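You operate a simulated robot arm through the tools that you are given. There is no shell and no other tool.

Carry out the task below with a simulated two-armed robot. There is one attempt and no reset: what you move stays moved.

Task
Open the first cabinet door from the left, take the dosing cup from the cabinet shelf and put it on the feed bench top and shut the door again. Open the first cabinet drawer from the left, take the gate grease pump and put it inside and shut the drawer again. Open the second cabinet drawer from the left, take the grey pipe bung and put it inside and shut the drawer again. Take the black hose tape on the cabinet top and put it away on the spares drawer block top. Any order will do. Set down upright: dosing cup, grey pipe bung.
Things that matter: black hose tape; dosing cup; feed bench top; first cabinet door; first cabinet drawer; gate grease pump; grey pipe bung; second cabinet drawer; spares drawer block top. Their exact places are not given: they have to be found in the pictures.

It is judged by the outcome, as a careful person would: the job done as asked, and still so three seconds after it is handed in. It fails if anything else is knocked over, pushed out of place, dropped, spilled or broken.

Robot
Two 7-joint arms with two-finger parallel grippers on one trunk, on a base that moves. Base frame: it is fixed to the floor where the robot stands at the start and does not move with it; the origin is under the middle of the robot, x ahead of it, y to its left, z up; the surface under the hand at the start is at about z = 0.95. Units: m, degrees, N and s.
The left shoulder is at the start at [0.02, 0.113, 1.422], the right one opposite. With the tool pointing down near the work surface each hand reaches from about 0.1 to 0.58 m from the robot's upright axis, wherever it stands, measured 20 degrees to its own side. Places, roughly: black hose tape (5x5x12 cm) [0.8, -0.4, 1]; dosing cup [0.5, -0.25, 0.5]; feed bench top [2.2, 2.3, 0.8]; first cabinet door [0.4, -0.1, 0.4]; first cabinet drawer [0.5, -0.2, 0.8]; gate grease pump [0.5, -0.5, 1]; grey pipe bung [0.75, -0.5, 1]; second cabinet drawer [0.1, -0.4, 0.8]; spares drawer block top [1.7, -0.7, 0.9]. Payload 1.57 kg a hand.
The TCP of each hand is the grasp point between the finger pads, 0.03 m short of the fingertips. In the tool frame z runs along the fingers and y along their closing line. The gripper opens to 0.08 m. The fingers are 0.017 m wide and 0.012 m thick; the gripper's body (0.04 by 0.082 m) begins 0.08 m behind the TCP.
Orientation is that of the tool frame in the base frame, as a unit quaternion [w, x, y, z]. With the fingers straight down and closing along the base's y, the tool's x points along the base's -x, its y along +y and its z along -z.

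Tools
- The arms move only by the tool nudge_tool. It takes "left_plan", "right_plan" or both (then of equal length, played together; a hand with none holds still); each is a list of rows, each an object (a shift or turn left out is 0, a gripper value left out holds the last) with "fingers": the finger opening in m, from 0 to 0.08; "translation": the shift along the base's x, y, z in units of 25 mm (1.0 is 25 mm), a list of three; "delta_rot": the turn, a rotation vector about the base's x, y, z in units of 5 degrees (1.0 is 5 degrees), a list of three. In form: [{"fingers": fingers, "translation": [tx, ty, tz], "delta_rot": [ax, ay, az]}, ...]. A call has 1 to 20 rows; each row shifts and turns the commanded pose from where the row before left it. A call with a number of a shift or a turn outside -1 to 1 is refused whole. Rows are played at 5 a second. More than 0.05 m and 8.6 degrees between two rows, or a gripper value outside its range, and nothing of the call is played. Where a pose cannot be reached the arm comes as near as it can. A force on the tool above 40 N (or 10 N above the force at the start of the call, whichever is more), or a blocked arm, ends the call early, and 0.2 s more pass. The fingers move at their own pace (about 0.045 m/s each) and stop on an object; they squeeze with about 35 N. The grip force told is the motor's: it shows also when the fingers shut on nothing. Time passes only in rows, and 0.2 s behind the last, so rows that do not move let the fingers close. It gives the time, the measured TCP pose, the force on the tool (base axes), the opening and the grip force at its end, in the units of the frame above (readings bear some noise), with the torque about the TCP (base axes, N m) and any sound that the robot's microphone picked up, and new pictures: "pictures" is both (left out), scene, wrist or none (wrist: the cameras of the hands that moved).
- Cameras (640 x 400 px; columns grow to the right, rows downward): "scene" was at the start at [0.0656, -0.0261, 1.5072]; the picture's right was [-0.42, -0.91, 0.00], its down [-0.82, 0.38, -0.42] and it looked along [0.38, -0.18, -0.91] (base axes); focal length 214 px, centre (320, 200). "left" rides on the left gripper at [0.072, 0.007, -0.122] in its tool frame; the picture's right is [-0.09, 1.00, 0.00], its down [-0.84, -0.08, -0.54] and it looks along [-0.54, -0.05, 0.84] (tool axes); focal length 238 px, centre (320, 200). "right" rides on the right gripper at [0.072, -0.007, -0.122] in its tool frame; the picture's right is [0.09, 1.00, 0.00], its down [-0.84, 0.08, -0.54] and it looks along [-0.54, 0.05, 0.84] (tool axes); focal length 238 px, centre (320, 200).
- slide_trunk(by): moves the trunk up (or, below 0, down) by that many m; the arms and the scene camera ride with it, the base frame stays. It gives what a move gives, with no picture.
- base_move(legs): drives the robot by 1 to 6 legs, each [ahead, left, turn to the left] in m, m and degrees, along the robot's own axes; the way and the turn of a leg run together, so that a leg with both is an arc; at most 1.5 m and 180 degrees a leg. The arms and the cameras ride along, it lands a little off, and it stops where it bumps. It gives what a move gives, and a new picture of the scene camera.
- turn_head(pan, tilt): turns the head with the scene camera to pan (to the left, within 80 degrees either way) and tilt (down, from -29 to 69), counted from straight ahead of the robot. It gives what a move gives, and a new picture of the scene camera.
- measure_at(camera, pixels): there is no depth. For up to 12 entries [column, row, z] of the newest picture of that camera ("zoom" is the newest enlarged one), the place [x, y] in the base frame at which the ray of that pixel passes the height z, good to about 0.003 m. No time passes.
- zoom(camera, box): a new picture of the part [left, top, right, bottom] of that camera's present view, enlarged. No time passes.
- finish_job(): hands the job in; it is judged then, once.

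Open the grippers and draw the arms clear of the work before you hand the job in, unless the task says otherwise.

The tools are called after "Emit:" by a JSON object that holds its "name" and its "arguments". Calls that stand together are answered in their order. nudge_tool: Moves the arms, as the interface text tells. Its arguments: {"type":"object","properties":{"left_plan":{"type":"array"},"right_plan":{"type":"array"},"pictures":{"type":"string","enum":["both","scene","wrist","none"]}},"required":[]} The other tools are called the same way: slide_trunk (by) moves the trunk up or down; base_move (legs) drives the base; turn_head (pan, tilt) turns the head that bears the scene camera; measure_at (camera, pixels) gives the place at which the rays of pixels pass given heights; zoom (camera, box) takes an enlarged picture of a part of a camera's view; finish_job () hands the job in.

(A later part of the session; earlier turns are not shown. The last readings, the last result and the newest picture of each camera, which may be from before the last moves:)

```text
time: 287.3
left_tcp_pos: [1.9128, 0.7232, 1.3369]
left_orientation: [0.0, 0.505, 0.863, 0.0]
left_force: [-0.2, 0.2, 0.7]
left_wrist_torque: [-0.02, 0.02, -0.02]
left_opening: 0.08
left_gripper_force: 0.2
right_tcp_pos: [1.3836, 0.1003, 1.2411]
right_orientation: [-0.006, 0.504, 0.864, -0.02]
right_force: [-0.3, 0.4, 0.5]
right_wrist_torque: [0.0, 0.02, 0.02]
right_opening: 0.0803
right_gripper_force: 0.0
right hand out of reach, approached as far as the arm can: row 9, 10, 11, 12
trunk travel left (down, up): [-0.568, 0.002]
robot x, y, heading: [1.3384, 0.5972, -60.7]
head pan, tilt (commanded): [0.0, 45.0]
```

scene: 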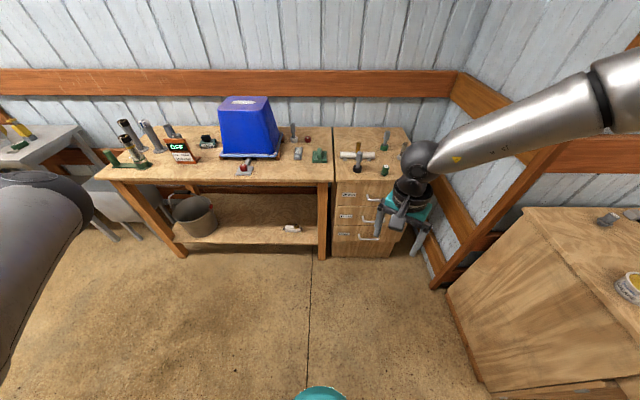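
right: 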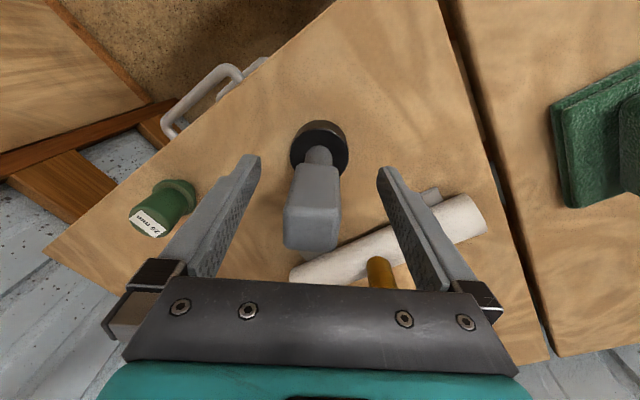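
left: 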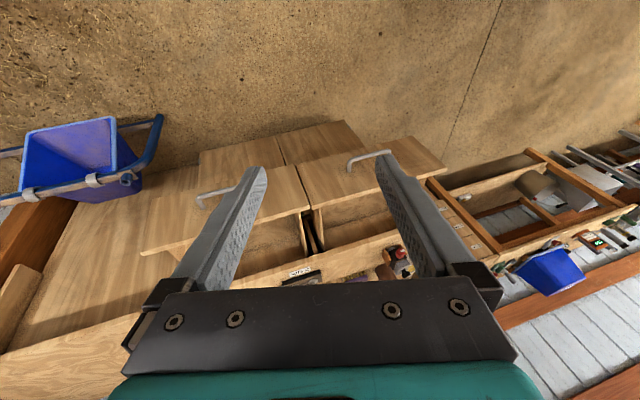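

The hand reaches further when it is higher relative to the shoulder; the trunk can supply the height. I extend further while letting the hand rise.

Emit:
{"name": "nudge_tool", "arguments": {"right_plan": [{"translation": [0.49, -0.87, 0.4]}, {"translation": [0.49, -0.87, 0.4]}, {"translation": [0.49, -0.87, 0.4]}, {"translation": [0.49, -0.87, 0.4]}], "pictures": "scene"}}

```text
time: 288.3
left_tcp_pos: [1.9128, 0.7242, 1.3371]
left_orientation: [0.001, 0.504, 0.864, -0.001]
left_force: [-0.1, -0.4, 0.0]
left_wrist_torque: [0.0, 0.02, 0.01]
left_opening: 0.08
left_gripper_force: 0.0
right_tcp_pos: [1.3851, 0.0463, 1.3027]
right_orientation: [-0.006, 0.504, 0.863, -0.02]
right_force: [-0.5, 0.4, 0.4]
right_wrist_torque: [0.04, 0.0, -0.03]
right_opening: 0.0801
right_gripper_force: 0.1
right hand out of reach, approached as far as the arm can: row 1, 2, 3, 4
trunk travel left (down, up): [-0.568, 0.002]
robot x, y, heading: [1.3417, 0.5984, -60.6]
head pan, tilt (commanded): [0.0, 45.0]
```

scene: 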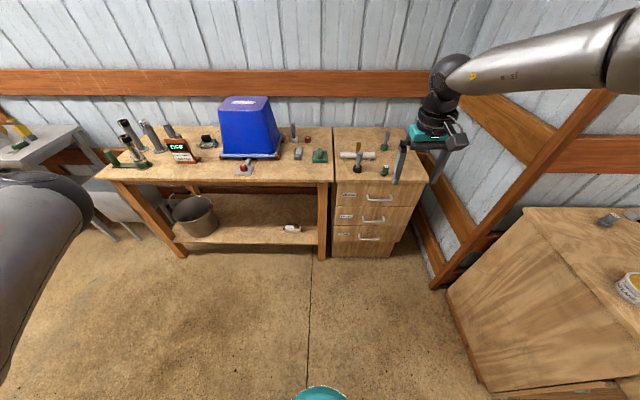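

At full extension the hand is 0.55 m from the robot's axis and 0.21 m below the shoulder; lowering the trunk will supply the height. I extend 3 cm more and raise the parked left hand.

Emit:
{"name": "nudge_tool", "arguments": {"right_plan": [{"translation": [0.49, -0.87, 0.5]}, {"translation": [0.2, -0.35, 0.2]}, {"translation": [0, 0, 0]}, {"translation": [0, 0, 0]}], "left_plan": [{"translation": [0, 0, 0.9]}, {"translation": [0, 0, 0.9]}, {"translation": [0, 0, 0.9]}, {"translation": [0, 0, 0.9]}], "pictures": "none"}}

```text
time: 289.3
left_tcp_pos: [1.9129, 0.7226, 1.4278]
left_orientation: [0.0, 0.504, 0.863, 0.0]
left_force: [0.0, -0.2, -0.2]
left_wrist_torque: [-0.02, -0.03, -0.01]
left_opening: 0.08
left_gripper_force: 0.0
right_tcp_pos: [1.3839, 0.0341, 1.328]
right_orientation: [-0.005, 0.504, 0.863, -0.02]
right_force: [0.7, 0.4, -0.6]
right_wrist_torque: [-0.03, -0.02, 0.01]
right_opening: 0.0801
right_gripper_force: 0.1
right hand out of reach, approached as far as the arm can: row 1, 2
trunk travel left (down, up): [-0.568, 0.002]
robot x, y, heading: [1.3418, 0.5953, -60.2]
head pan, tilt (commanded): [0.0, 45.0]
```

I drive back toward the cabinet's left side in two stages, turning to heading about -110°.

Emit:
{"name": "base_move", "arguments": {"legs": [[0.06, -0.47, 0], [0, 0, -50]]}}

Emit:
{"name": "turn_head", "arguments": {"pan": -15, "tilt": 50}}

```text
time: 294.5
left_tcp_pos: [1.3984, -0.0673, 1.4269]
left_orientation: [0.0, 0.833, 0.553, -0.001]
left_force: [0.7, 0.5, 0.2]
left_wrist_torque: [0.02, 0.01, -0.04]
left_opening: 0.0803
left_gripper_force: 0.0
right_tcp_pos: [0.5306, -0.0703, 1.3278]
right_orientation: [-0.014, 0.833, 0.553, -0.015]
right_force: [0.2, -0.7, 0.2]
right_wrist_torque: [0.0, -0.02, 0.01]
right_opening: 0.08
right_gripper_force: 0.0
trunk travel left (down, up): [-0.568, 0.002]
robot x, y, heading: [0.9489, 0.3083, -113.0]
head pan, tilt (commanded): [0.0, 45.0]
```

scene: 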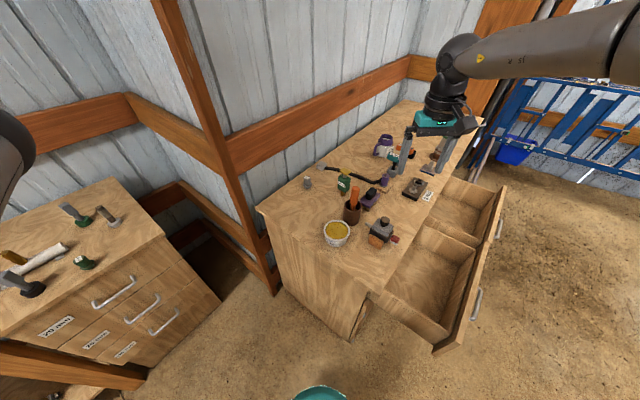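

```text
time: 295.3
left_tcp_pos: [1.3989, -0.0693, 1.4267]
left_orientation: [0.0, 0.834, 0.552, -0.001]
left_force: [-0.3, 0.2, 0.4]
left_wrist_torque: [0.0, -0.02, 0.0]
left_opening: 0.0801
left_gripper_force: 0.1
right_tcp_pos: [0.5303, -0.0697, 1.3279]
right_orientation: [-0.013, 0.833, 0.553, -0.015]
right_force: [0.0, 0.1, 0.9]
right_wrist_torque: [0.02, 0.02, 0.01]
right_opening: 0.0799
right_gripper_force: 0.1
trunk travel left (down, up): [-0.568, 0.002]
robot x, y, heading: [0.9446, 0.3089, -112.7]
head pan, tilt (commanded): [-15.0, 50.0]
```

scene: 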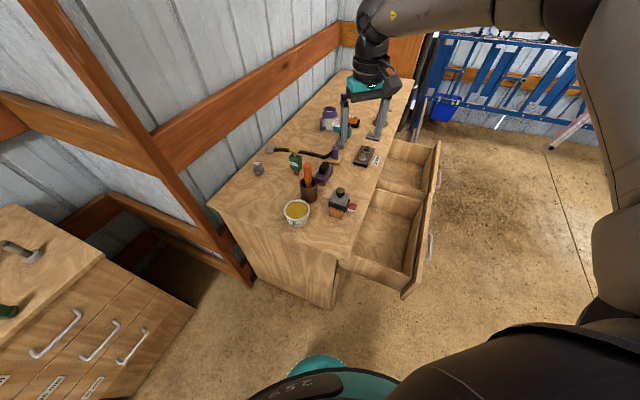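

The right hand needs to move by (0.015,-0.317) to be above the pump. I drive most of that and look with the wrist camera.

Emit:
{"name": "base_move", "arguments": {"legs": [[0.25, 0.12, 0]]}}

Emit:
{"name": "zoom", "arguments": {"camera": "right", "box": [180, 20, 500, 260]}}

```text
time: 297.2
left_tcp_pos: [1.4136, -0.3478, 1.4277]
left_orientation: [0.0, 0.833, 0.553, 0.001]
left_force: [0.2, -0.6, 0.7]
left_wrist_torque: [0.01, 0.01, -0.02]
left_opening: 0.08
left_gripper_force: 0.2
right_tcp_pos: [0.5425, -0.3487, 1.3276]
right_orientation: [-0.014, 0.833, 0.553, -0.016]
right_force: [-1.6, -0.1, -0.9]
right_wrist_torque: [-0.02, -0.01, -0.02]
right_opening: 0.0801
right_gripper_force: 0.0
trunk travel left (down, up): [-0.568, 0.002]
robot x, y, heading: [0.961, 0.0268, -112.7]
head pan, tilt (commanded): [-15.0, 50.0]
```

scene: 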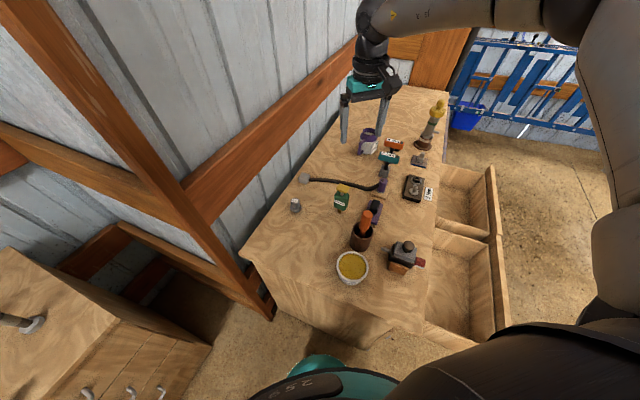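

```text
1.67 times, centred on (340, 140) of right
```

zoom: 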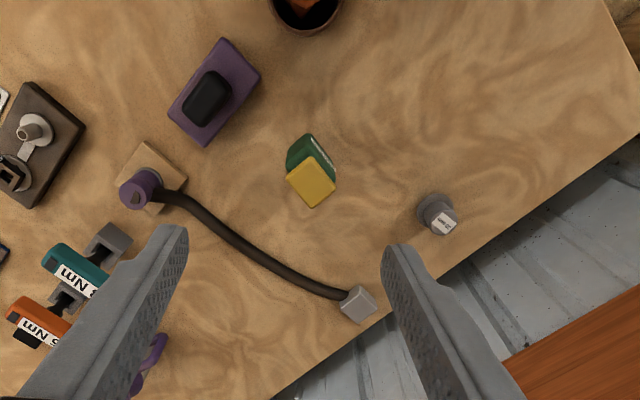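

The pump's yellow plate is at zoom (312,182), turned roughly 45° to the fingers. I zoom in tighter to see its orientation.

Emit:
{"name": "zoom", "arguments": {"camera": "right", "box": [285, 120, 365, 190]}}

Emit:
{"name": "measure_at", "arguments": {"camera": "right", "pixels": [[324, 165, 1.07], [324, 165, 1.06], [322, 150, 1.0], [349, 164, 1.0], [399, 173, 1.0], [396, 167, 0.955]]}}

```text
5.71 times, centred on (325, 155) of right
```

zoom: 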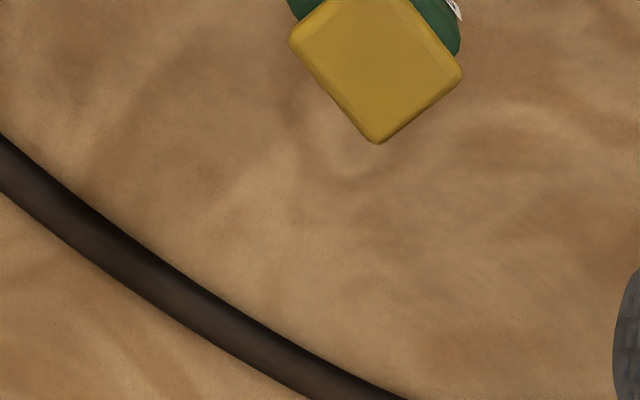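

```text
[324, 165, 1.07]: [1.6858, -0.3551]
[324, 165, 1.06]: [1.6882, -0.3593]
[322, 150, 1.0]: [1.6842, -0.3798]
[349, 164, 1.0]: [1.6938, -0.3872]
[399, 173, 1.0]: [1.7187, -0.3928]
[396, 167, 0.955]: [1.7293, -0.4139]
```

I re-zoom centred on the pump and measure in that zoomed picture.

Emit:
{"name": "zoom", "arguments": {"camera": "right", "box": [300, 95, 370, 155]}}

Emit:
{"name": "measure_at", "arguments": {"camera": "zoom", "pixels": [[320, 218, 1.07], [320, 218, 1.06], [310, 150, 1.03], [300, 110, 0.96]]}}

```text
6.67 times, centred on (335, 125) of right
```

zoom: 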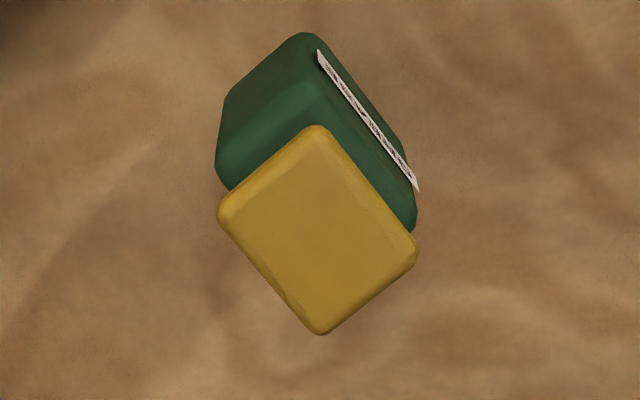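

```text
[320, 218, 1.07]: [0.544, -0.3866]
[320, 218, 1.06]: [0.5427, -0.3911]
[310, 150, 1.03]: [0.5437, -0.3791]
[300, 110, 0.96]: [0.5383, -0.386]
```

The plate is about 31×40 mm, turned 45° to the picture; its centre is (0.543,-0.388). I turn the hand 45° counter-clockwise to grip across the narrow side.

Emit:
{"name": "nudge_tool", "arguments": {"right_plan": [{"delta_rot": [0, 0, 1]}, {"delta_rot": [0, 0, 1]}, {"delta_rot": [0, 0, 1]}, {"delta_rot": [0, 0, 1]}, {"delta_rot": [0, 0, 1]}, {"delta_rot": [0, 0, 1]}, {"delta_rot": [0, 0, 1]}, {"delta_rot": [0, 0, 1]}, {"delta_rot": [0, 0, 1]}], "pictures": "wrist"}}

```text
time: 299.2
left_tcp_pos: [1.4126, -0.3468, 1.4265]
left_orientation: [0.0, 0.833, 0.553, 0.0]
left_force: [1.3, -0.5, -0.8]
left_wrist_torque: [0.02, 0.0, 0.0]
left_opening: 0.0801
left_gripper_force: 0.2
right_tcp_pos: [0.6327, -0.2906, 1.3255]
right_orientation: [-0.008, 0.559, 0.829, -0.022]
right_force: [0.4, -0.4, 0.8]
right_wrist_torque: [-0.02, 0.0, -0.03]
right_opening: 0.0797
right_gripper_force: 0.0
right hand out of reach, approached as far as the arm can: row 5, 6, 7, 8, 9
trunk travel left (down, up): [-0.568, 0.002]
robot x, y, heading: [0.9601, 0.0321, -112.9]
head pan, tilt (commanded): [-15.0, 50.0]
```

right: 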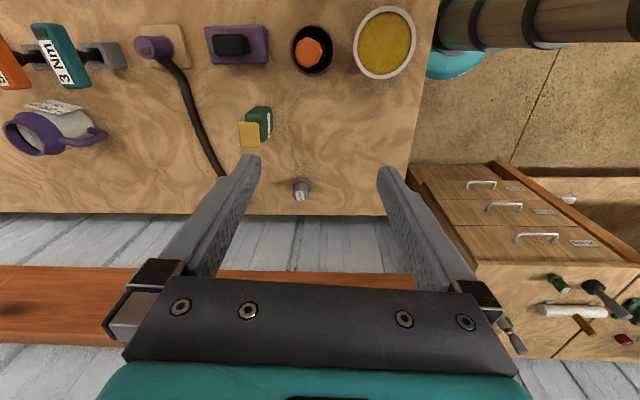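

Counter-clockwise yaw pulls the hand back. I turn it the other way instead (clockwise, gripping across the 40 mm side) and then try to reach over the pump.

Emit:
{"name": "nudge_tool", "arguments": {"right_plan": [{"delta_rot": [0, 0, -1]}, {"delta_rot": [0, 0, -1]}, {"delta_rot": [0, 0, -1]}, {"delta_rot": [0, 0, -1]}, {"delta_rot": [0, 0, -1]}, {"delta_rot": [0, 0, -1]}, {"delta_rot": [0, 0, -1]}, {"delta_rot": [0, 0, -1]}, {"delta_rot": [0, 0, -1]}, {"delta_rot": [0, 0, -1]}, {"delta_rot": [0, 0, -1]}, {"delta_rot": [0, 0, -1]}, {"delta_rot": [0, 0, -1]}, {"delta_rot": [0, 0, -1]}, {"delta_rot": [0, 0, -1]}, {"delta_rot": [0, 0, -1]}, {"delta_rot": [0, 0, -1]}], "pictures": "none"}}

Emit:
{"name": "nudge_tool", "arguments": {"right_plan": [{"translation": [-0.9, -0.9, 0]}, {"translation": [-0.9, -0.9, 0]}, {"translation": [-0.9, -0.9, 0.2]}, {"translation": [-0.9, -0.9, 0.2]}], "pictures": "wrist"}}

```text
time: 302.8
left_tcp_pos: [1.4125, -0.3464, 1.4273]
left_orientation: [0.001, 0.833, 0.553, 0.0]
left_force: [0.2, 0.6, -0.3]
left_wrist_torque: [0.0, 0.02, 0.01]
left_opening: 0.0799
left_gripper_force: 0.1
right_tcp_pos: [0.6316, -0.2915, 1.3258]
right_orientation: [-0.019, 0.972, 0.235, -0.009]
right_force: [0.6, 1.1, -0.1]
right_wrist_torque: [0.01, 0.03, 0.0]
right_opening: 0.08
right_gripper_force: 0.1
trunk travel left (down, up): [-0.568, 0.002]
robot x, y, heading: [0.9624, 0.0301, -112.8]
head pan, tilt (commanded): [-15.0, 50.0]
```

```text
time: 303.8
left_tcp_pos: [1.4129, -0.3477, 1.4266]
left_orientation: [0.0, 0.833, 0.553, 0.0]
left_force: [0.2, -0.7, -0.3]
left_wrist_torque: [0.04, 0.0, 0.01]
left_opening: 0.0797
left_gripper_force: 0.1
right_tcp_pos: [0.5411, -0.3473, 1.3422]
right_orientation: [-0.017, 0.972, 0.235, -0.009]
right_force: [-0.2, 0.5, 0.1]
right_wrist_torque: [-0.02, 0.01, 0.02]
right_opening: 0.0799
right_gripper_force: 0.0
right hand out of reach, approached as far as the arm can: row 3, 4
trunk travel left (down, up): [-0.568, 0.002]
robot x, y, heading: [0.9655, 0.0302, -112.9]
head pan, tilt (commanded): [-15.0, 50.0]
```

right: 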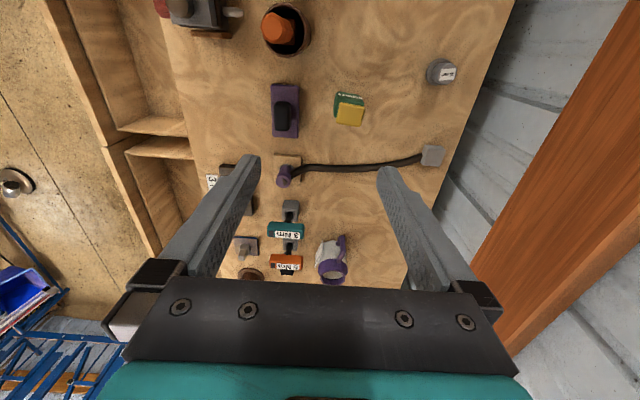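

With the clockwise yaw the arm reaches well and the pump is nearly square to the fingers. I nudge the base so the hand is exactly over (0.543,-0.388).

Emit:
{"name": "base_move", "arguments": {"legs": [[0.037, 0.018, 0]]}}

Emit:
{"name": "zoom", "arguments": {"camera": "right", "box": [260, 60, 420, 180]}}

Emit:
{"name": "turn_head", "arguments": {"pan": 50, "tilt": 40}}

```text
time: 304.7
left_tcp_pos: [1.415, -0.3872, 1.4269]
left_orientation: [0.0, 0.833, 0.553, -0.001]
left_force: [0.3, -0.9, 0.5]
left_wrist_torque: [0.05, 0.0, 0.01]
left_opening: 0.0801
left_gripper_force: 0.1
right_tcp_pos: [0.5437, -0.3848, 1.3421]
right_orientation: [-0.017, 0.972, 0.234, -0.01]
right_force: [-0.2, -0.1, -0.2]
right_wrist_torque: [0.01, 0.0, 0.01]
right_opening: 0.0799
right_gripper_force: 0.1
trunk travel left (down, up): [-0.568, 0.002]
robot x, y, heading: [0.9667, -0.0089, -113.2]
head pan, tilt (commanded): [-15.0, 50.0]
```

scene: 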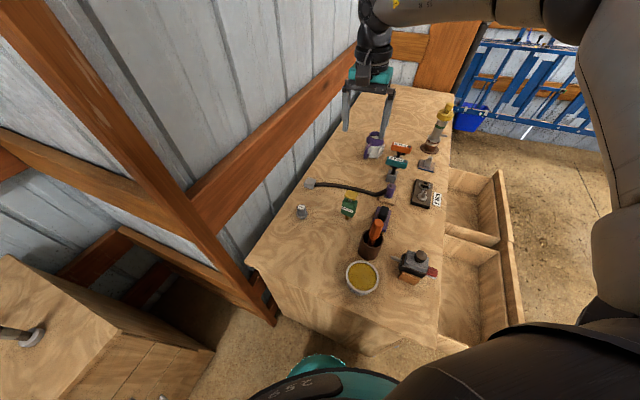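

```text
3.33 times, centred on (340, 120) of right
```

zoom: 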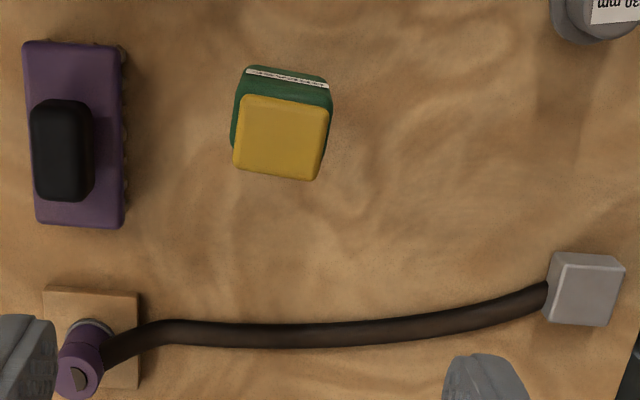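

```text
time: 306.1
left_tcp_pos: [1.4152, -0.3857, 1.4268]
left_orientation: [0.001, 0.833, 0.553, -0.001]
left_force: [0.4, 0.0, 0.0]
left_wrist_torque: [0.01, 0.04, 0.0]
left_opening: 0.0799
left_gripper_force: 0.1
right_tcp_pos: [0.5436, -0.3852, 1.343]
right_orientation: [-0.017, 0.972, 0.234, -0.011]
right_force: [0.2, 0.1, 0.5]
right_wrist_torque: [-0.03, -0.03, 0.02]
right_opening: 0.0798
right_gripper_force: 0.1
trunk travel left (down, up): [-0.568, 0.002]
robot x, y, heading: [0.9647, -0.0088, -113.1]
head pan, tilt (commanded): [50.0, 40.0]
```

scene: 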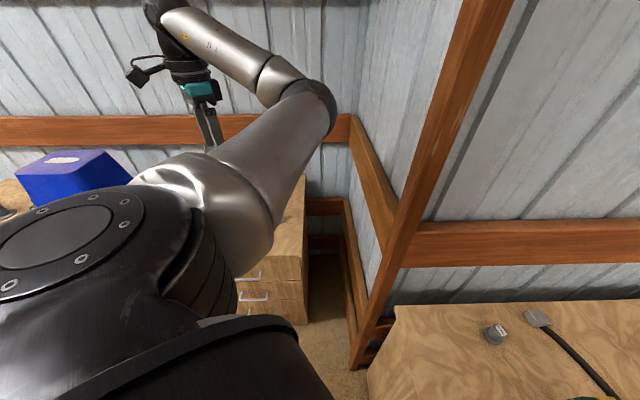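

The left elbow is high and clear. The hand is over the pump within 3 mm, so I lower the trunk 0.2 m and look.

Emit:
{"name": "slide_trunk", "arguments": {"by": -0.22}}

Emit:
{"name": "turn_head", "arguments": {"pan": -25, "tilt": 50}}

Emit:
{"name": "nudge_tool", "arguments": {"right_plan": [{"translation": [0, 0, 0]}], "pictures": "wrist"}}

```text
time: 308.4
left_tcp_pos: [1.4152, -0.3873, 1.2071]
left_orientation: [0.001, 0.833, 0.553, -0.001]
left_force: [0.7, -0.3, 0.8]
left_wrist_torque: [0.03, 0.02, -0.01]
left_opening: 0.0798
left_gripper_force: 0.0
right_tcp_pos: [0.5428, -0.3855, 1.1232]
right_orientation: [-0.016, 0.972, 0.234, -0.009]
right_force: [0.6, 1.1, -1.0]
right_wrist_torque: [-0.01, 0.02, -0.02]
right_opening: 0.0802
right_gripper_force: 0.0
trunk travel left (down, up): [-0.348, 0.222]
robot x, y, heading: [0.9657, -0.008, -113.0]
head pan, tilt (commanded): [50.0, 40.0]
```

```text
time: 309.9
left_tcp_pos: [1.4149, -0.3858, 1.2073]
left_orientation: [0.0, 0.833, 0.553, 0.0]
left_force: [-0.6, -0.6, -0.3]
left_wrist_torque: [0.0, 0.0, 0.02]
left_opening: 0.08
left_gripper_force: 0.1
right_tcp_pos: [0.5434, -0.3847, 1.1225]
right_orientation: [-0.017, 0.972, 0.234, -0.01]
right_force: [-0.4, -0.3, -0.5]
right_wrist_torque: [-0.01, 0.0, -0.02]
right_opening: 0.0801
right_gripper_force: 0.0
trunk travel left (down, up): [-0.348, 0.222]
robot x, y, heading: [0.9657, -0.013, -113.0]
head pan, tilt (commanded): [-25.0, 50.0]
```

scene: 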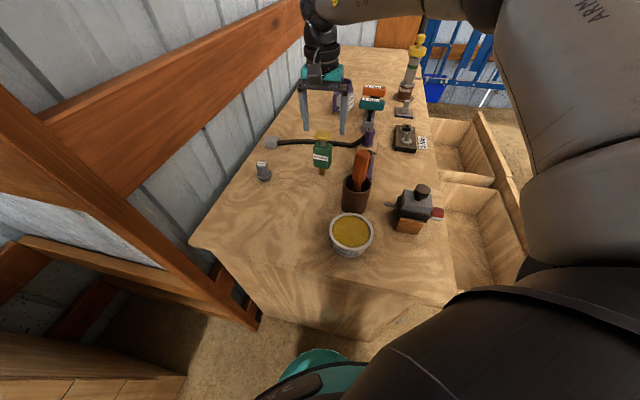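

```text
time: 310.3
left_tcp_pos: [1.4154, -0.3871, 1.2074]
left_orientation: [0.0, 0.833, 0.553, -0.001]
left_force: [-0.3, -0.1, 0.8]
left_wrist_torque: [-0.03, 0.03, 0.02]
left_opening: 0.0799
left_gripper_force: 0.1
right_tcp_pos: [0.5426, -0.3868, 1.1237]
right_orientation: [-0.018, 0.972, 0.234, -0.01]
right_force: [-0.3, 0.7, -0.2]
right_wrist_torque: [0.01, -0.01, -0.02]
right_opening: 0.0799
right_gripper_force: 0.0
trunk travel left (down, up): [-0.348, 0.222]
robot x, y, heading: [0.9676, -0.0069, -112.8]
head pan, tilt (commanded): [-25.0, 50.0]
```

right: 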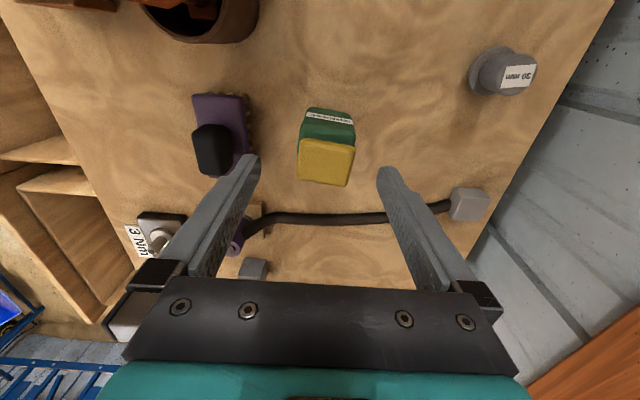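

The plate is centred between the fingers (326,160). I lower the trunk another 0.113 m so the pads are beside the green body.

Emit:
{"name": "slide_trunk", "arguments": {"by": -0.113}}

Emit:
{"name": "nudge_tool", "arguments": {"right_plan": [{"translation": [0, 0, 0]}], "pictures": "both"}}

```text
time: 311.7
left_tcp_pos: [1.414, -0.3867, 1.094]
left_orientation: [0.001, 0.834, 0.552, -0.001]
left_force: [0.1, -0.1, 0.9]
left_wrist_torque: [-0.02, 0.0, 0.01]
left_opening: 0.0803
left_gripper_force: 0.2
right_tcp_pos: [0.5439, -0.3856, 1.0099]
right_orientation: [-0.016, 0.972, 0.233, -0.01]
right_force: [0.4, 0.4, 0.1]
right_wrist_torque: [0.01, 0.01, 0.0]
right_opening: 0.0803
right_gripper_force: 0.0
trunk travel left (down, up): [-0.235, 0.335]
robot x, y, heading: [0.9662, -0.0084, -112.7]
head pan, tilt (commanded): [-25.0, 50.0]
```

```text
time: 312.1
left_tcp_pos: [1.4157, -0.3865, 1.0931]
left_orientation: [0.0, 0.834, 0.552, -0.001]
left_force: [0.0, 0.0, 0.0]
left_wrist_torque: [0.0, 0.01, 0.03]
left_opening: 0.0797
left_gripper_force: 0.0
right_tcp_pos: [0.5433, -0.386, 1.0093]
right_orientation: [-0.016, 0.972, 0.233, -0.011]
right_force: [-0.5, 0.5, -0.5]
right_wrist_torque: [0.03, 0.0, -0.04]
right_opening: 0.0798
right_gripper_force: 0.2
trunk travel left (down, up): [-0.235, 0.335]
robot x, y, heading: [0.9667, -0.0139, -112.9]
head pan, tilt (commanded): [-25.0, 50.0]
```

scene: 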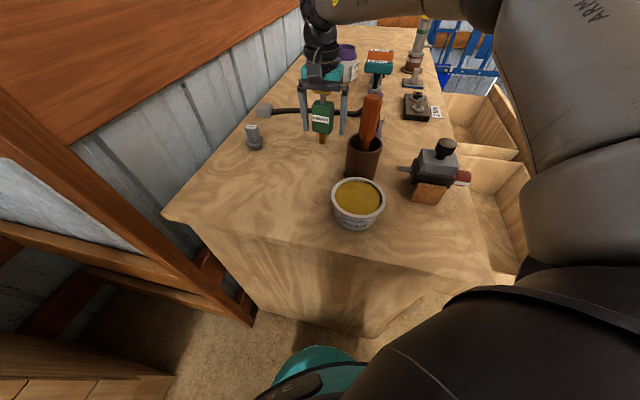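
right: 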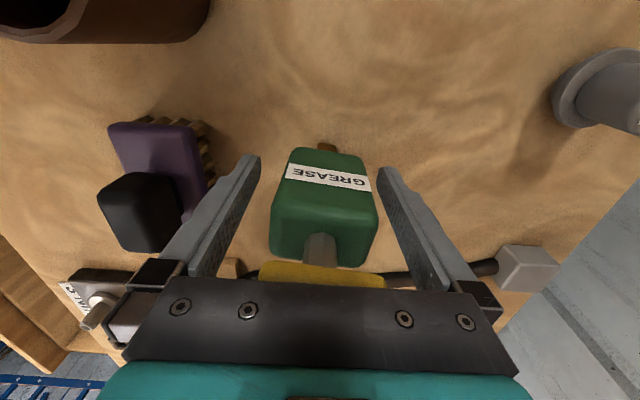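

The green body lies between the pads. I close the fingers on it.

Emit:
{"name": "nudge_tool", "arguments": {"right_plan": [{"fingers": 0.03}, {"fingers": 0.0}, {"fingers": 0.0}, {"fingers": 0.0}, {"fingers": 0.0}], "pictures": "wrist"}}

```text
time: 313.3
left_tcp_pos: [1.4143, -0.3871, 1.0943]
left_orientation: [0.001, 0.833, 0.553, -0.002]
left_force: [-0.7, -0.2, 0.2]
left_wrist_torque: [0.02, 0.01, -0.01]
left_opening: 0.0799
left_gripper_force: 0.1
right_tcp_pos: [0.5431, -0.3862, 1.0101]
right_orientation: [-0.016, 0.972, 0.234, -0.01]
right_force: [0.8, -1.4, 0.7]
right_wrist_torque: [-0.09, -0.06, -0.04]
right_opening: 0.048
right_gripper_force: 34.6
trunk travel left (down, up): [-0.235, 0.335]
robot x, y, heading: [0.9638, -0.0104, -112.9]
head pan, tilt (commanded): [-25.0, 50.0]
```

right: 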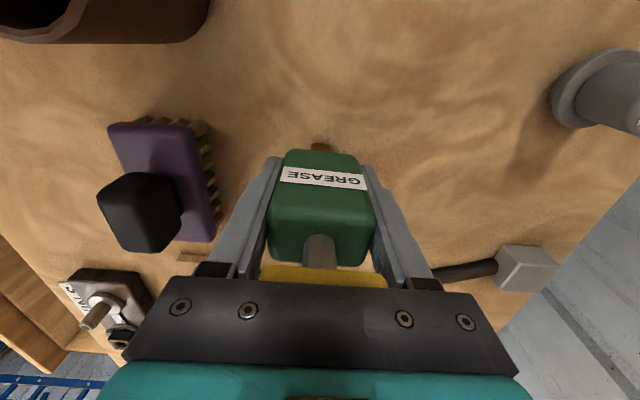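

The pump is gripped (opening 0.048). I lift it with the trunk and withdraw along the way I came.

Emit:
{"name": "slide_trunk", "arguments": {"by": 0.33}}

Emit:
{"name": "base_move", "arguments": {"legs": [[-0.36, -0.15, 0], [0, 0, 50.5]]}}

Emit:
{"name": "turn_head", "arguments": {"pan": -15, "tilt": 50}}

```text
time: 316.6
left_tcp_pos: [1.415, -0.3872, 1.425]
left_orientation: [0.001, 0.833, 0.553, -0.001]
left_force: [-0.3, -0.1, -0.5]
left_wrist_torque: [0.01, -0.03, 0.0]
left_opening: 0.08
left_gripper_force: 0.0
right_tcp_pos: [0.5425, -0.386, 1.34]
right_orientation: [-0.017, 0.972, 0.235, -0.01]
right_force: [-0.5, -0.3, -4.1]
right_wrist_torque: [0.02, 0.0, 0.04]
right_opening: 0.0481
right_gripper_force: 35.1
trunk travel left (down, up): [-0.565, 0.005]
robot x, y, heading: [0.9687, -0.0099, -113.0]
head pan, tilt (commanded): [-25.0, 50.0]
```

```text
time: 321.3
left_tcp_pos: [1.5441, 0.4804, 1.4244]
left_orientation: [0.0, 0.521, 0.853, 0.0]
left_force: [0.4, -0.1, 0.5]
left_wrist_torque: [0.04, 0.01, 0.02]
left_opening: 0.0801
left_gripper_force: 0.1
right_tcp_pos: [0.9824, -0.1857, 1.3397]
right_orientation: [-0.01, 0.781, 0.624, -0.017]
right_force: [-0.3, -0.1, -3.3]
right_wrist_torque: [-0.02, -0.03, 0.02]
right_opening: 0.0476
right_gripper_force: 35.5
trunk travel left (down, up): [-0.565, 0.005]
robot x, y, heading: [0.9655, 0.3803, -62.5]
head pan, tilt (commanded): [-25.0, 50.0]
```

scene: 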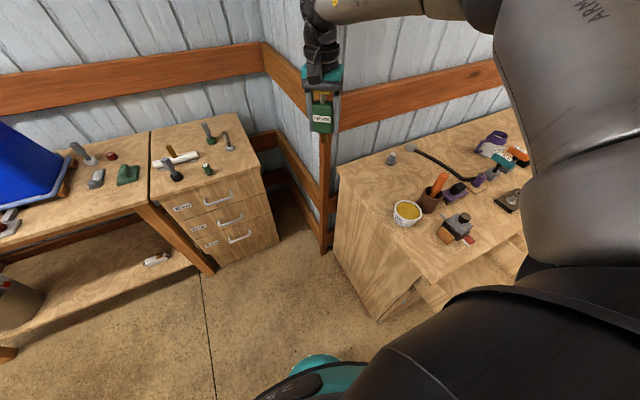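

```text
time: 322.0
left_tcp_pos: [1.5432, 0.4811, 1.4239]
left_orientation: [0.001, 0.521, 0.853, -0.001]
left_force: [-0.6, 0.2, -0.7]
left_wrist_torque: [0.0, -0.01, 0.03]
left_opening: 0.0801
left_gripper_force: 0.1
right_tcp_pos: [0.984, -0.1873, 1.3394]
right_orientation: [-0.012, 0.782, 0.623, -0.016]
right_force: [0.6, 1.1, -3.3]
right_wrist_torque: [-0.06, 0.01, 0.01]
right_opening: 0.0478
right_gripper_force: 35.0
trunk travel left (down, up): [-0.565, 0.005]
robot x, y, heading: [0.9631, 0.3769, -62.9]
head pan, tilt (commanded): [-15.0, 50.0]
```

scene: 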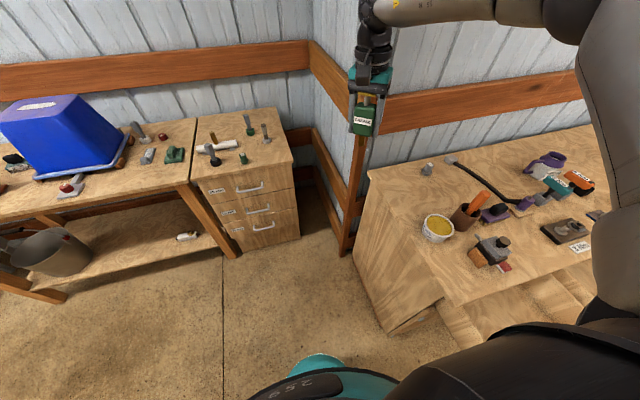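

I back off to d≈0.63 and strafe right so the right hand comes over the open drawer 1.

Emit:
{"name": "base_move", "arguments": {"legs": [[-0.49, 0, 0.4], [0, -0.435, 0]]}}

Emit:
{"name": "zoom", "arguments": {"camera": "scene", "box": [200, 60, 520, 300]}}

```text
time: 327.2
left_tcp_pos: [0.9271, 0.7139, 1.4244]
left_orientation: [0.001, 0.515, 0.857, -0.001]
left_force: [-0.2, -0.3, -0.8]
left_wrist_torque: [0.0, 0.02, -0.01]
left_opening: 0.08
left_gripper_force: 0.1
right_tcp_pos: [0.377, 0.0403, 1.34]
right_orientation: [-0.011, 0.777, 0.629, -0.016]
right_force: [0.4, 0.1, -3.5]
right_wrist_torque: [0.01, 0.0, -0.01]
right_opening: 0.048
right_gripper_force: 35.0
trunk travel left (down, up): [-0.565, 0.005]
robot x, y, heading: [0.3501, 0.602, -62.3]
head pan, tilt (commanded): [-15.0, 50.0]
```

scene: 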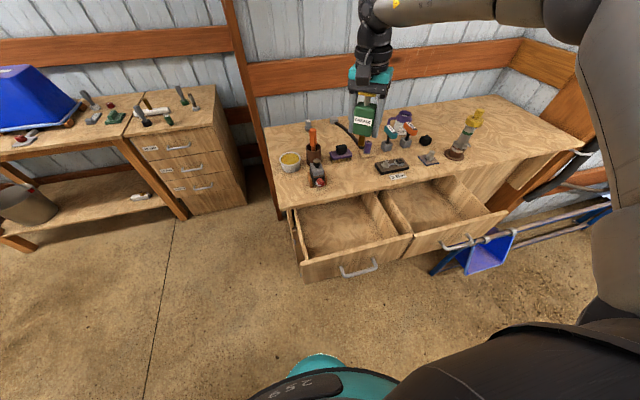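

```text
1.67 times, centred on (360, 180) of scene
```

zoom: 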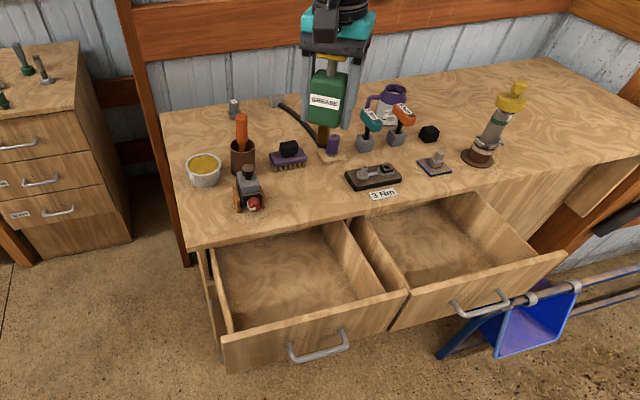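

I measure the drawer's edges to judge its inside depth: front-panel top edge (zoom (315,320)), bottom-front line, side top.

Emit:
{"name": "measure_at", "arguments": {"camera": "zoom", "pixels": [[315, 318, 0.92], [315, 310, 0.92], [300, 300, 0.75], [300, 300, 0.8], [240, 332, 0.8], [240, 332, 0.75], [215, 262, 0.92], [345, 222, 0.92], [290, 240, 0.92]]}}

Emit:
{"name": "turn_head", "arguments": {"pan": -25, "tilt": 60}}

Emit:
{"name": "zoom", "arguments": {"camera": "scene", "box": [260, 120, 460, 270]}}

```text
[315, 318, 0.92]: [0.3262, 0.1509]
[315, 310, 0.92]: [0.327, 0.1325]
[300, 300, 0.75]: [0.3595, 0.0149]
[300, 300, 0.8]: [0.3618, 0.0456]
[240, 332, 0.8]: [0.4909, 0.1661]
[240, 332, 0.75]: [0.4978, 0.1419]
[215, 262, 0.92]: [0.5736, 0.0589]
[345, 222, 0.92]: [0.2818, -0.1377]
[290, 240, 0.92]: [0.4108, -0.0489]
```

```text
time: 327.9
left_tcp_pos: [0.9273, 0.7155, 1.4235]
left_orientation: [0.0, 0.515, 0.857, 0.0]
left_force: [0.4, 0.5, 0.4]
left_wrist_torque: [-0.02, 0.03, 0.01]
left_opening: 0.08
left_gripper_force: 0.0
right_tcp_pos: [0.3747, 0.0394, 1.3392]
right_orientation: [-0.012, 0.777, 0.629, -0.016]
right_force: [0.2, -0.4, -3.6]
right_wrist_torque: [-0.02, -0.03, 0.01]
right_opening: 0.0477
right_gripper_force: 35.3
trunk travel left (down, up): [-0.565, 0.005]
robot x, y, heading: [0.3509, 0.606, -62.1]
head pan, tilt (commanded): [-25.0, 60.0]
```

scene: 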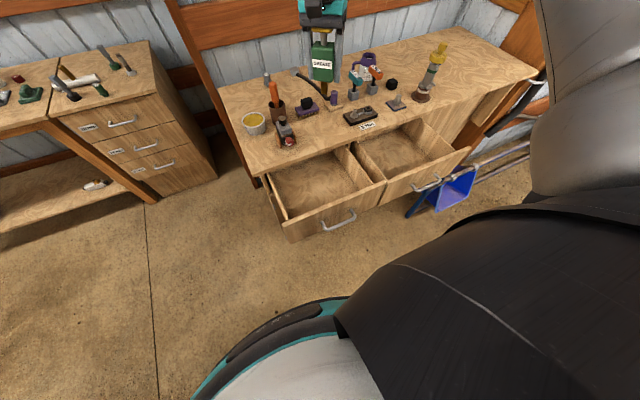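

```text
2.67 times, centred on (360, 195) of scene
```

zoom: 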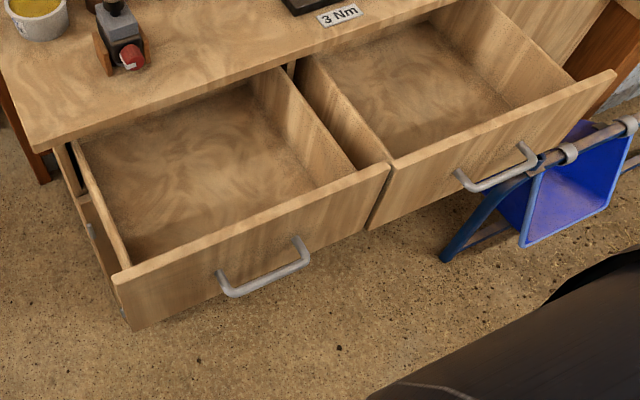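

I move 3 cm further in (to keep the wrist camera clear of the drawer front) and lower the trunk by 0.42 m.

Emit:
{"name": "base_move", "arguments": {"legs": [[0.032, 0, 0]]}}

Emit:
{"name": "slide_trunk", "arguments": {"by": -0.42}}

Emit:
{"name": "nudge_tool", "arguments": {"right_plan": [{"translation": [0, 0, 0]}], "pictures": "both"}}

```text
time: 328.7
left_tcp_pos: [0.9419, 0.6873, 1.4237]
left_orientation: [0.001, 0.515, 0.857, 0.0]
left_force: [0.8, -0.3, 0.3]
left_wrist_torque: [0.03, 0.01, 0.03]
left_opening: 0.08
left_gripper_force: 0.1
right_tcp_pos: [0.3914, 0.0113, 1.339]
right_orientation: [-0.011, 0.777, 0.629, -0.017]
right_force: [-0.7, -0.6, -3.3]
right_wrist_torque: [-0.02, 0.02, 0.01]
right_opening: 0.0479
right_gripper_force: 35.3
trunk travel left (down, up): [-0.565, 0.005]
robot x, y, heading: [0.3655, 0.5779, -62.1]
head pan, tilt (commanded): [-25.0, 60.0]
```

scene: 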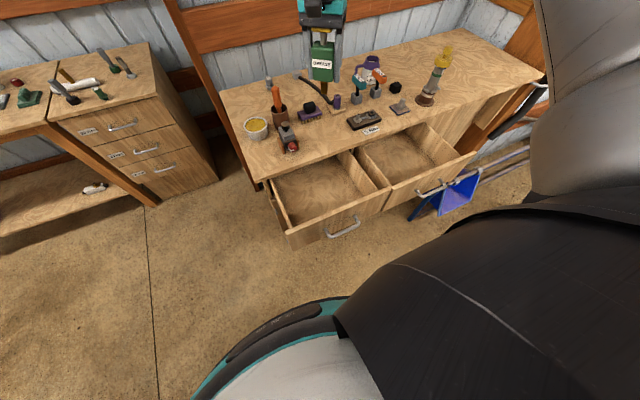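

```text
refused: -0.42 is not a number from -0.4 to 0.4
```

```text
time: 329.1
left_tcp_pos: [0.9415, 0.6891, 1.4238]
left_orientation: [0.001, 0.514, 0.858, -0.001]
left_force: [0.3, 0.0, 0.2]
left_wrist_torque: [-0.04, 0.02, -0.01]
left_opening: 0.0801
left_gripper_force: 0.1
right_tcp_pos: [0.3904, 0.0137, 1.3394]
right_orientation: [-0.011, 0.777, 0.63, -0.016]
right_force: [-0.6, -0.2, -2.6]
right_wrist_torque: [-0.05, 0.01, 0.0]
right_opening: 0.0479
right_gripper_force: 35.1
trunk travel left (down, up): [-0.565, 0.005]
robot x, y, heading: [0.3686, 0.5742, -62.0]
head pan, tilt (commanded): [-25.0, 60.0]
```

scene: 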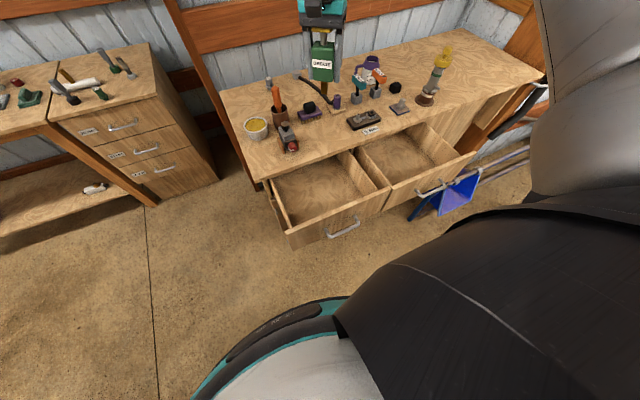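
right: 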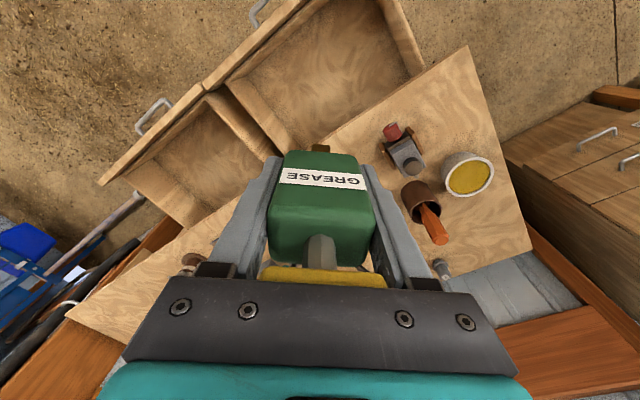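

Lowering by at most 0.4 per call: I lower 0.36 m first and check.

Emit:
{"name": "slide_trunk", "arguments": {"by": -0.36}}

Emit:
{"name": "nudge_tool", "arguments": {"right_plan": [{"translation": [0, 0, 0]}], "pictures": "both"}}

```text
time: 332.6
left_tcp_pos: [0.9413, 0.6881, 1.0644]
left_orientation: [0.0, 0.515, 0.857, 0.0]
left_force: [0.0, 0.7, -0.5]
left_wrist_torque: [0.0, 0.0, -0.01]
left_opening: 0.08
left_gripper_force: 0.1
right_tcp_pos: [0.3918, 0.0121, 0.9798]
right_orientation: [-0.011, 0.777, 0.629, -0.016]
right_force: [-0.2, -0.2, -3.2]
right_wrist_torque: [-0.01, -0.03, -0.02]
right_opening: 0.048
right_gripper_force: 34.6
trunk travel left (down, up): [-0.205, 0.365]
robot x, y, heading: [0.366, 0.5762, -62.1]
head pan, tilt (commanded): [-25.0, 60.0]
```

```text
time: 333.0
left_tcp_pos: [0.9429, 0.6871, 1.064]
left_orientation: [0.001, 0.515, 0.857, 0.0]
left_force: [-0.5, -0.2, -0.2]
left_wrist_torque: [-0.01, 0.03, -0.01]
left_opening: 0.0802
left_gripper_force: 0.1
right_tcp_pos: [0.3922, 0.0114, 0.9803]
right_orientation: [-0.011, 0.777, 0.629, -0.016]
right_force: [0.2, -0.6, -2.9]
right_wrist_torque: [0.03, -0.01, -0.01]
right_opening: 0.0479
right_gripper_force: 35.2
trunk travel left (down, up): [-0.205, 0.365]
robot x, y, heading: [0.368, 0.5818, -62.0]
head pan, tilt (commanded): [-25.0, 60.0]
```

scene: 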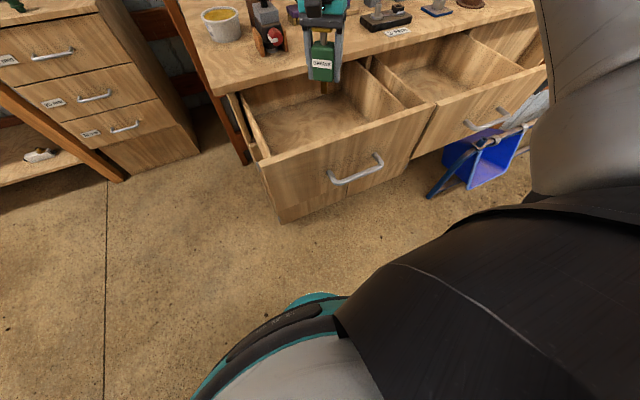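
right: 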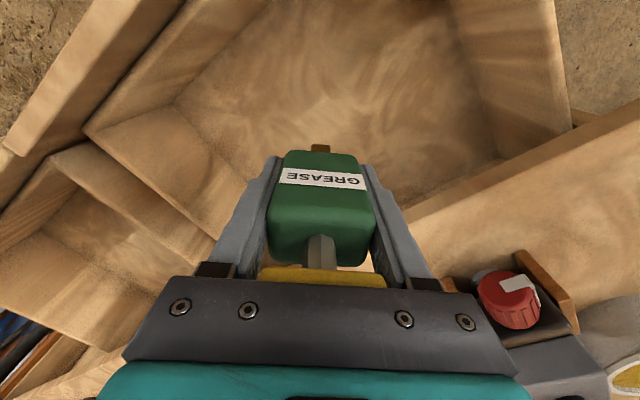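

The red knob of the device on the cabinet top looks close to the hand at (510,300). I measure how far it is.

Emit:
{"name": "measure_at", "arguments": {"camera": "right", "pixels": [[485, 285, 1.0], [485, 310, 1.0], [510, 325, 1.0], [485, 285, 0.98], [510, 325, 0.98], [540, 290, 1.0], [390, 250, 0.95], [410, 230, 0.95]]}}

Emit:
{"name": "zoom", "arguments": {"camera": "scene", "box": [200, 0, 400, 130]}}

```text
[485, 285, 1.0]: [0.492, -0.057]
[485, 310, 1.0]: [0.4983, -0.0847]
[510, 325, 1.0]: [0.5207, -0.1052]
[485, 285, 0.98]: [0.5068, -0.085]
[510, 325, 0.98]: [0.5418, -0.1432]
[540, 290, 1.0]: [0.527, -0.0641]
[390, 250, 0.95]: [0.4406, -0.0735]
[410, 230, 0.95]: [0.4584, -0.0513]
```

```text
3.08 times, centred on (300, 65) of scene
```

zoom: 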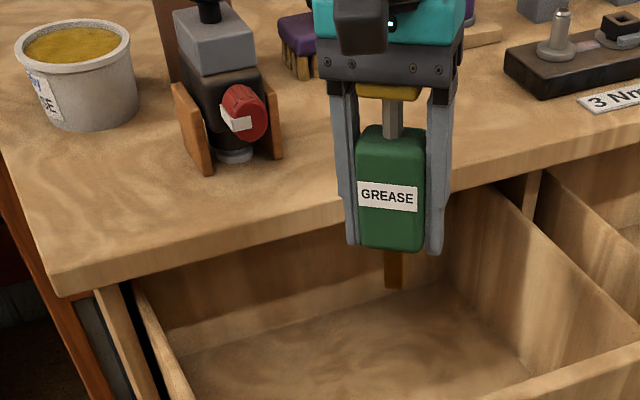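

The knob is about 0.13 m from the hand's centre: clear. I lower another 0.1 m.

Emit:
{"name": "slide_trunk", "arguments": {"by": -0.1}}

Emit:
{"name": "nudge_tool", "arguments": {"right_plan": [{"translation": [0, 0, 0]}], "pictures": "both"}}

Emit:
{"name": "zoom", "arguments": {"camera": "scene", "box": [220, 20, 440, 180]}}

```text
time: 334.4
left_tcp_pos: [0.9426, 0.6878, 0.9646]
left_orientation: [0.001, 0.515, 0.857, -0.001]
left_force: [-1.1, -0.3, -0.4]
left_wrist_torque: [0.0, 0.02, -0.01]
left_opening: 0.0802
left_gripper_force: 0.0
right_tcp_pos: [0.3917, 0.0119, 0.8804]
right_orientation: [-0.011, 0.777, 0.629, -0.017]
right_force: [0.4, 0.8, -3.4]
right_wrist_torque: [0.01, 0.04, -0.01]
right_opening: 0.0478
right_gripper_force: 35.4
trunk travel left (down, up): [-0.105, 0.465]
robot x, y, heading: [0.3672, 0.5756, -62.2]
head pan, tilt (commanded): [-25.0, 60.0]
```

```text
time: 334.8
left_tcp_pos: [0.9427, 0.6867, 0.9648]
left_orientation: [0.001, 0.514, 0.858, 0.0]
left_force: [-0.9, 0.5, 0.3]
left_wrist_torque: [-0.02, 0.0, -0.01]
left_opening: 0.0798
left_gripper_force: 0.1
right_tcp_pos: [0.3915, 0.0109, 0.8796]
right_orientation: [-0.011, 0.777, 0.629, -0.017]
right_force: [-1.3, 0.6, -3.5]
right_wrist_torque: [0.01, -0.04, -0.01]
right_opening: 0.0479
right_gripper_force: 34.9
trunk travel left (down, up): [-0.105, 0.465]
robot x, y, heading: [0.3706, 0.5768, -62.0]
head pan, tilt (commanded): [-25.0, 60.0]
```

scene: 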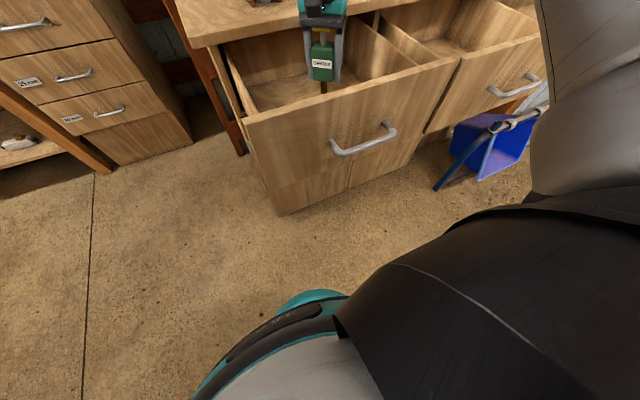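
right: 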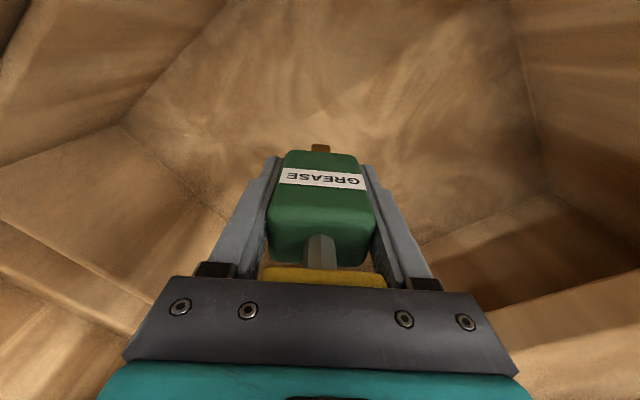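

```text
2.50 times, centred on (330, 100) of scene
```

zoom: 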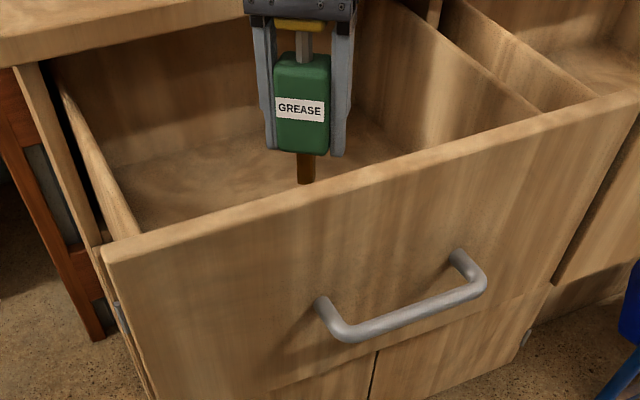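

The pump is inside the drawer, its nozzle a few centimetres above the bottom. I lower 4 cm, then in small steps until contact.

Emit:
{"name": "slide_trunk", "arguments": {"by": -0.035}}

Emit:
{"name": "slide_trunk", "arguments": {"by": -0.012}}

Emit:
{"name": "zoom", "arguments": {"camera": "scene", "box": [240, 0, 400, 120]}}

```text
time: 335.6
left_tcp_pos: [0.9422, 0.6883, 0.9296]
left_orientation: [0.001, 0.514, 0.858, 0.0]
left_force: [-0.2, -0.3, -0.7]
left_wrist_torque: [0.02, 0.01, 0.02]
left_opening: 0.08
left_gripper_force: 0.0
right_tcp_pos: [0.3905, 0.0104, 0.843]
right_orientation: [-0.011, 0.777, 0.629, -0.017]
right_force: [-0.7, 1.2, -2.7]
right_wrist_torque: [-0.01, 0.03, -0.01]
right_opening: 0.0477
right_gripper_force: 34.4
trunk travel left (down, up): [-0.07, 0.5]
robot x, y, heading: [0.367, 0.5759, -62.1]
head pan, tilt (commanded): [-25.0, 60.0]
```

```text
time: 336.2
left_tcp_pos: [0.9415, 0.6877, 0.917]
left_orientation: [0.001, 0.515, 0.857, 0.0]
left_force: [0.3, -0.3, -0.5]
left_wrist_torque: [-0.02, 0.0, -0.01]
left_opening: 0.08
left_gripper_force: 0.1
right_tcp_pos: [0.3914, 0.0116, 0.8335]
right_orientation: [-0.012, 0.777, 0.629, -0.016]
right_force: [-0.2, -0.6, -3.6]
right_wrist_torque: [0.0, 0.0, 0.0]
right_opening: 0.0475
right_gripper_force: 34.8
trunk travel left (down, up): [-0.058, 0.512]
robot x, y, heading: [0.3677, 0.5769, -62.0]
head pan, tilt (commanded): [-25.0, 60.0]
```

```text
3.33 times, centred on (320, 60) of scene
```

zoom: 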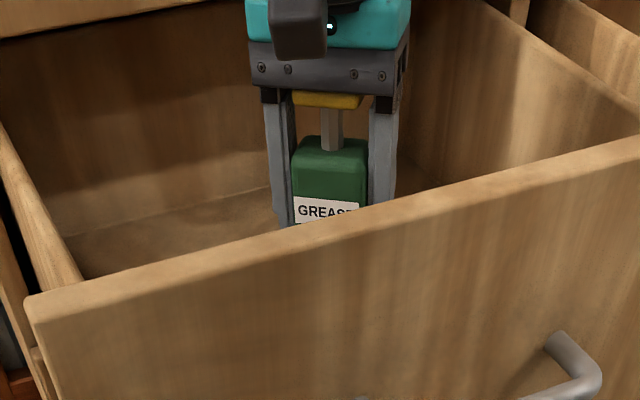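

Still only the pump's weight on the tool. I lower further in 1 cm steps.

Emit:
{"name": "slide_trunk", "arguments": {"by": -0.01}}

Emit:
{"name": "slide_trunk", "arguments": {"by": -0.01}}

```text
time: 336.7
left_tcp_pos: [0.9432, 0.6883, 0.9068]
left_orientation: [0.002, 0.515, 0.857, 0.0]
left_force: [-0.2, -0.9, 0.2]
left_wrist_torque: [-0.02, -0.01, 0.0]
left_opening: 0.0803
left_gripper_force: 0.1
right_tcp_pos: [0.3908, 0.0118, 0.823]
right_orientation: [-0.012, 0.777, 0.629, -0.016]
right_force: [0.1, -0.2, -2.5]
right_wrist_torque: [0.02, 0.01, -0.03]
right_opening: 0.0477
right_gripper_force: 34.8
trunk travel left (down, up): [-0.048, 0.522]
robot x, y, heading: [0.3664, 0.5718, -62.0]
head pan, tilt (commanded): [-25.0, 60.0]
```

```text
time: 337.3
left_tcp_pos: [0.9427, 0.689, 0.8977]
left_orientation: [0.001, 0.515, 0.857, 0.0]
left_force: [-0.1, 0.3, 0.6]
left_wrist_torque: [-0.03, 0.0, 0.02]
left_opening: 0.0801
left_gripper_force: 0.2
right_tcp_pos: [0.3916, 0.0114, 0.8148]
right_orientation: [-0.01, 0.777, 0.629, -0.017]
right_force: [-0.3, 0.4, 4.7]
right_wrist_torque: [0.01, 0.03, -0.04]
right_opening: 0.0477
right_gripper_force: 35.2
trunk travel left (down, up): [-0.038, 0.532]
robot x, y, heading: [0.3643, 0.5744, -62.0]
head pan, tilt (commanded): [-25.0, 60.0]
```

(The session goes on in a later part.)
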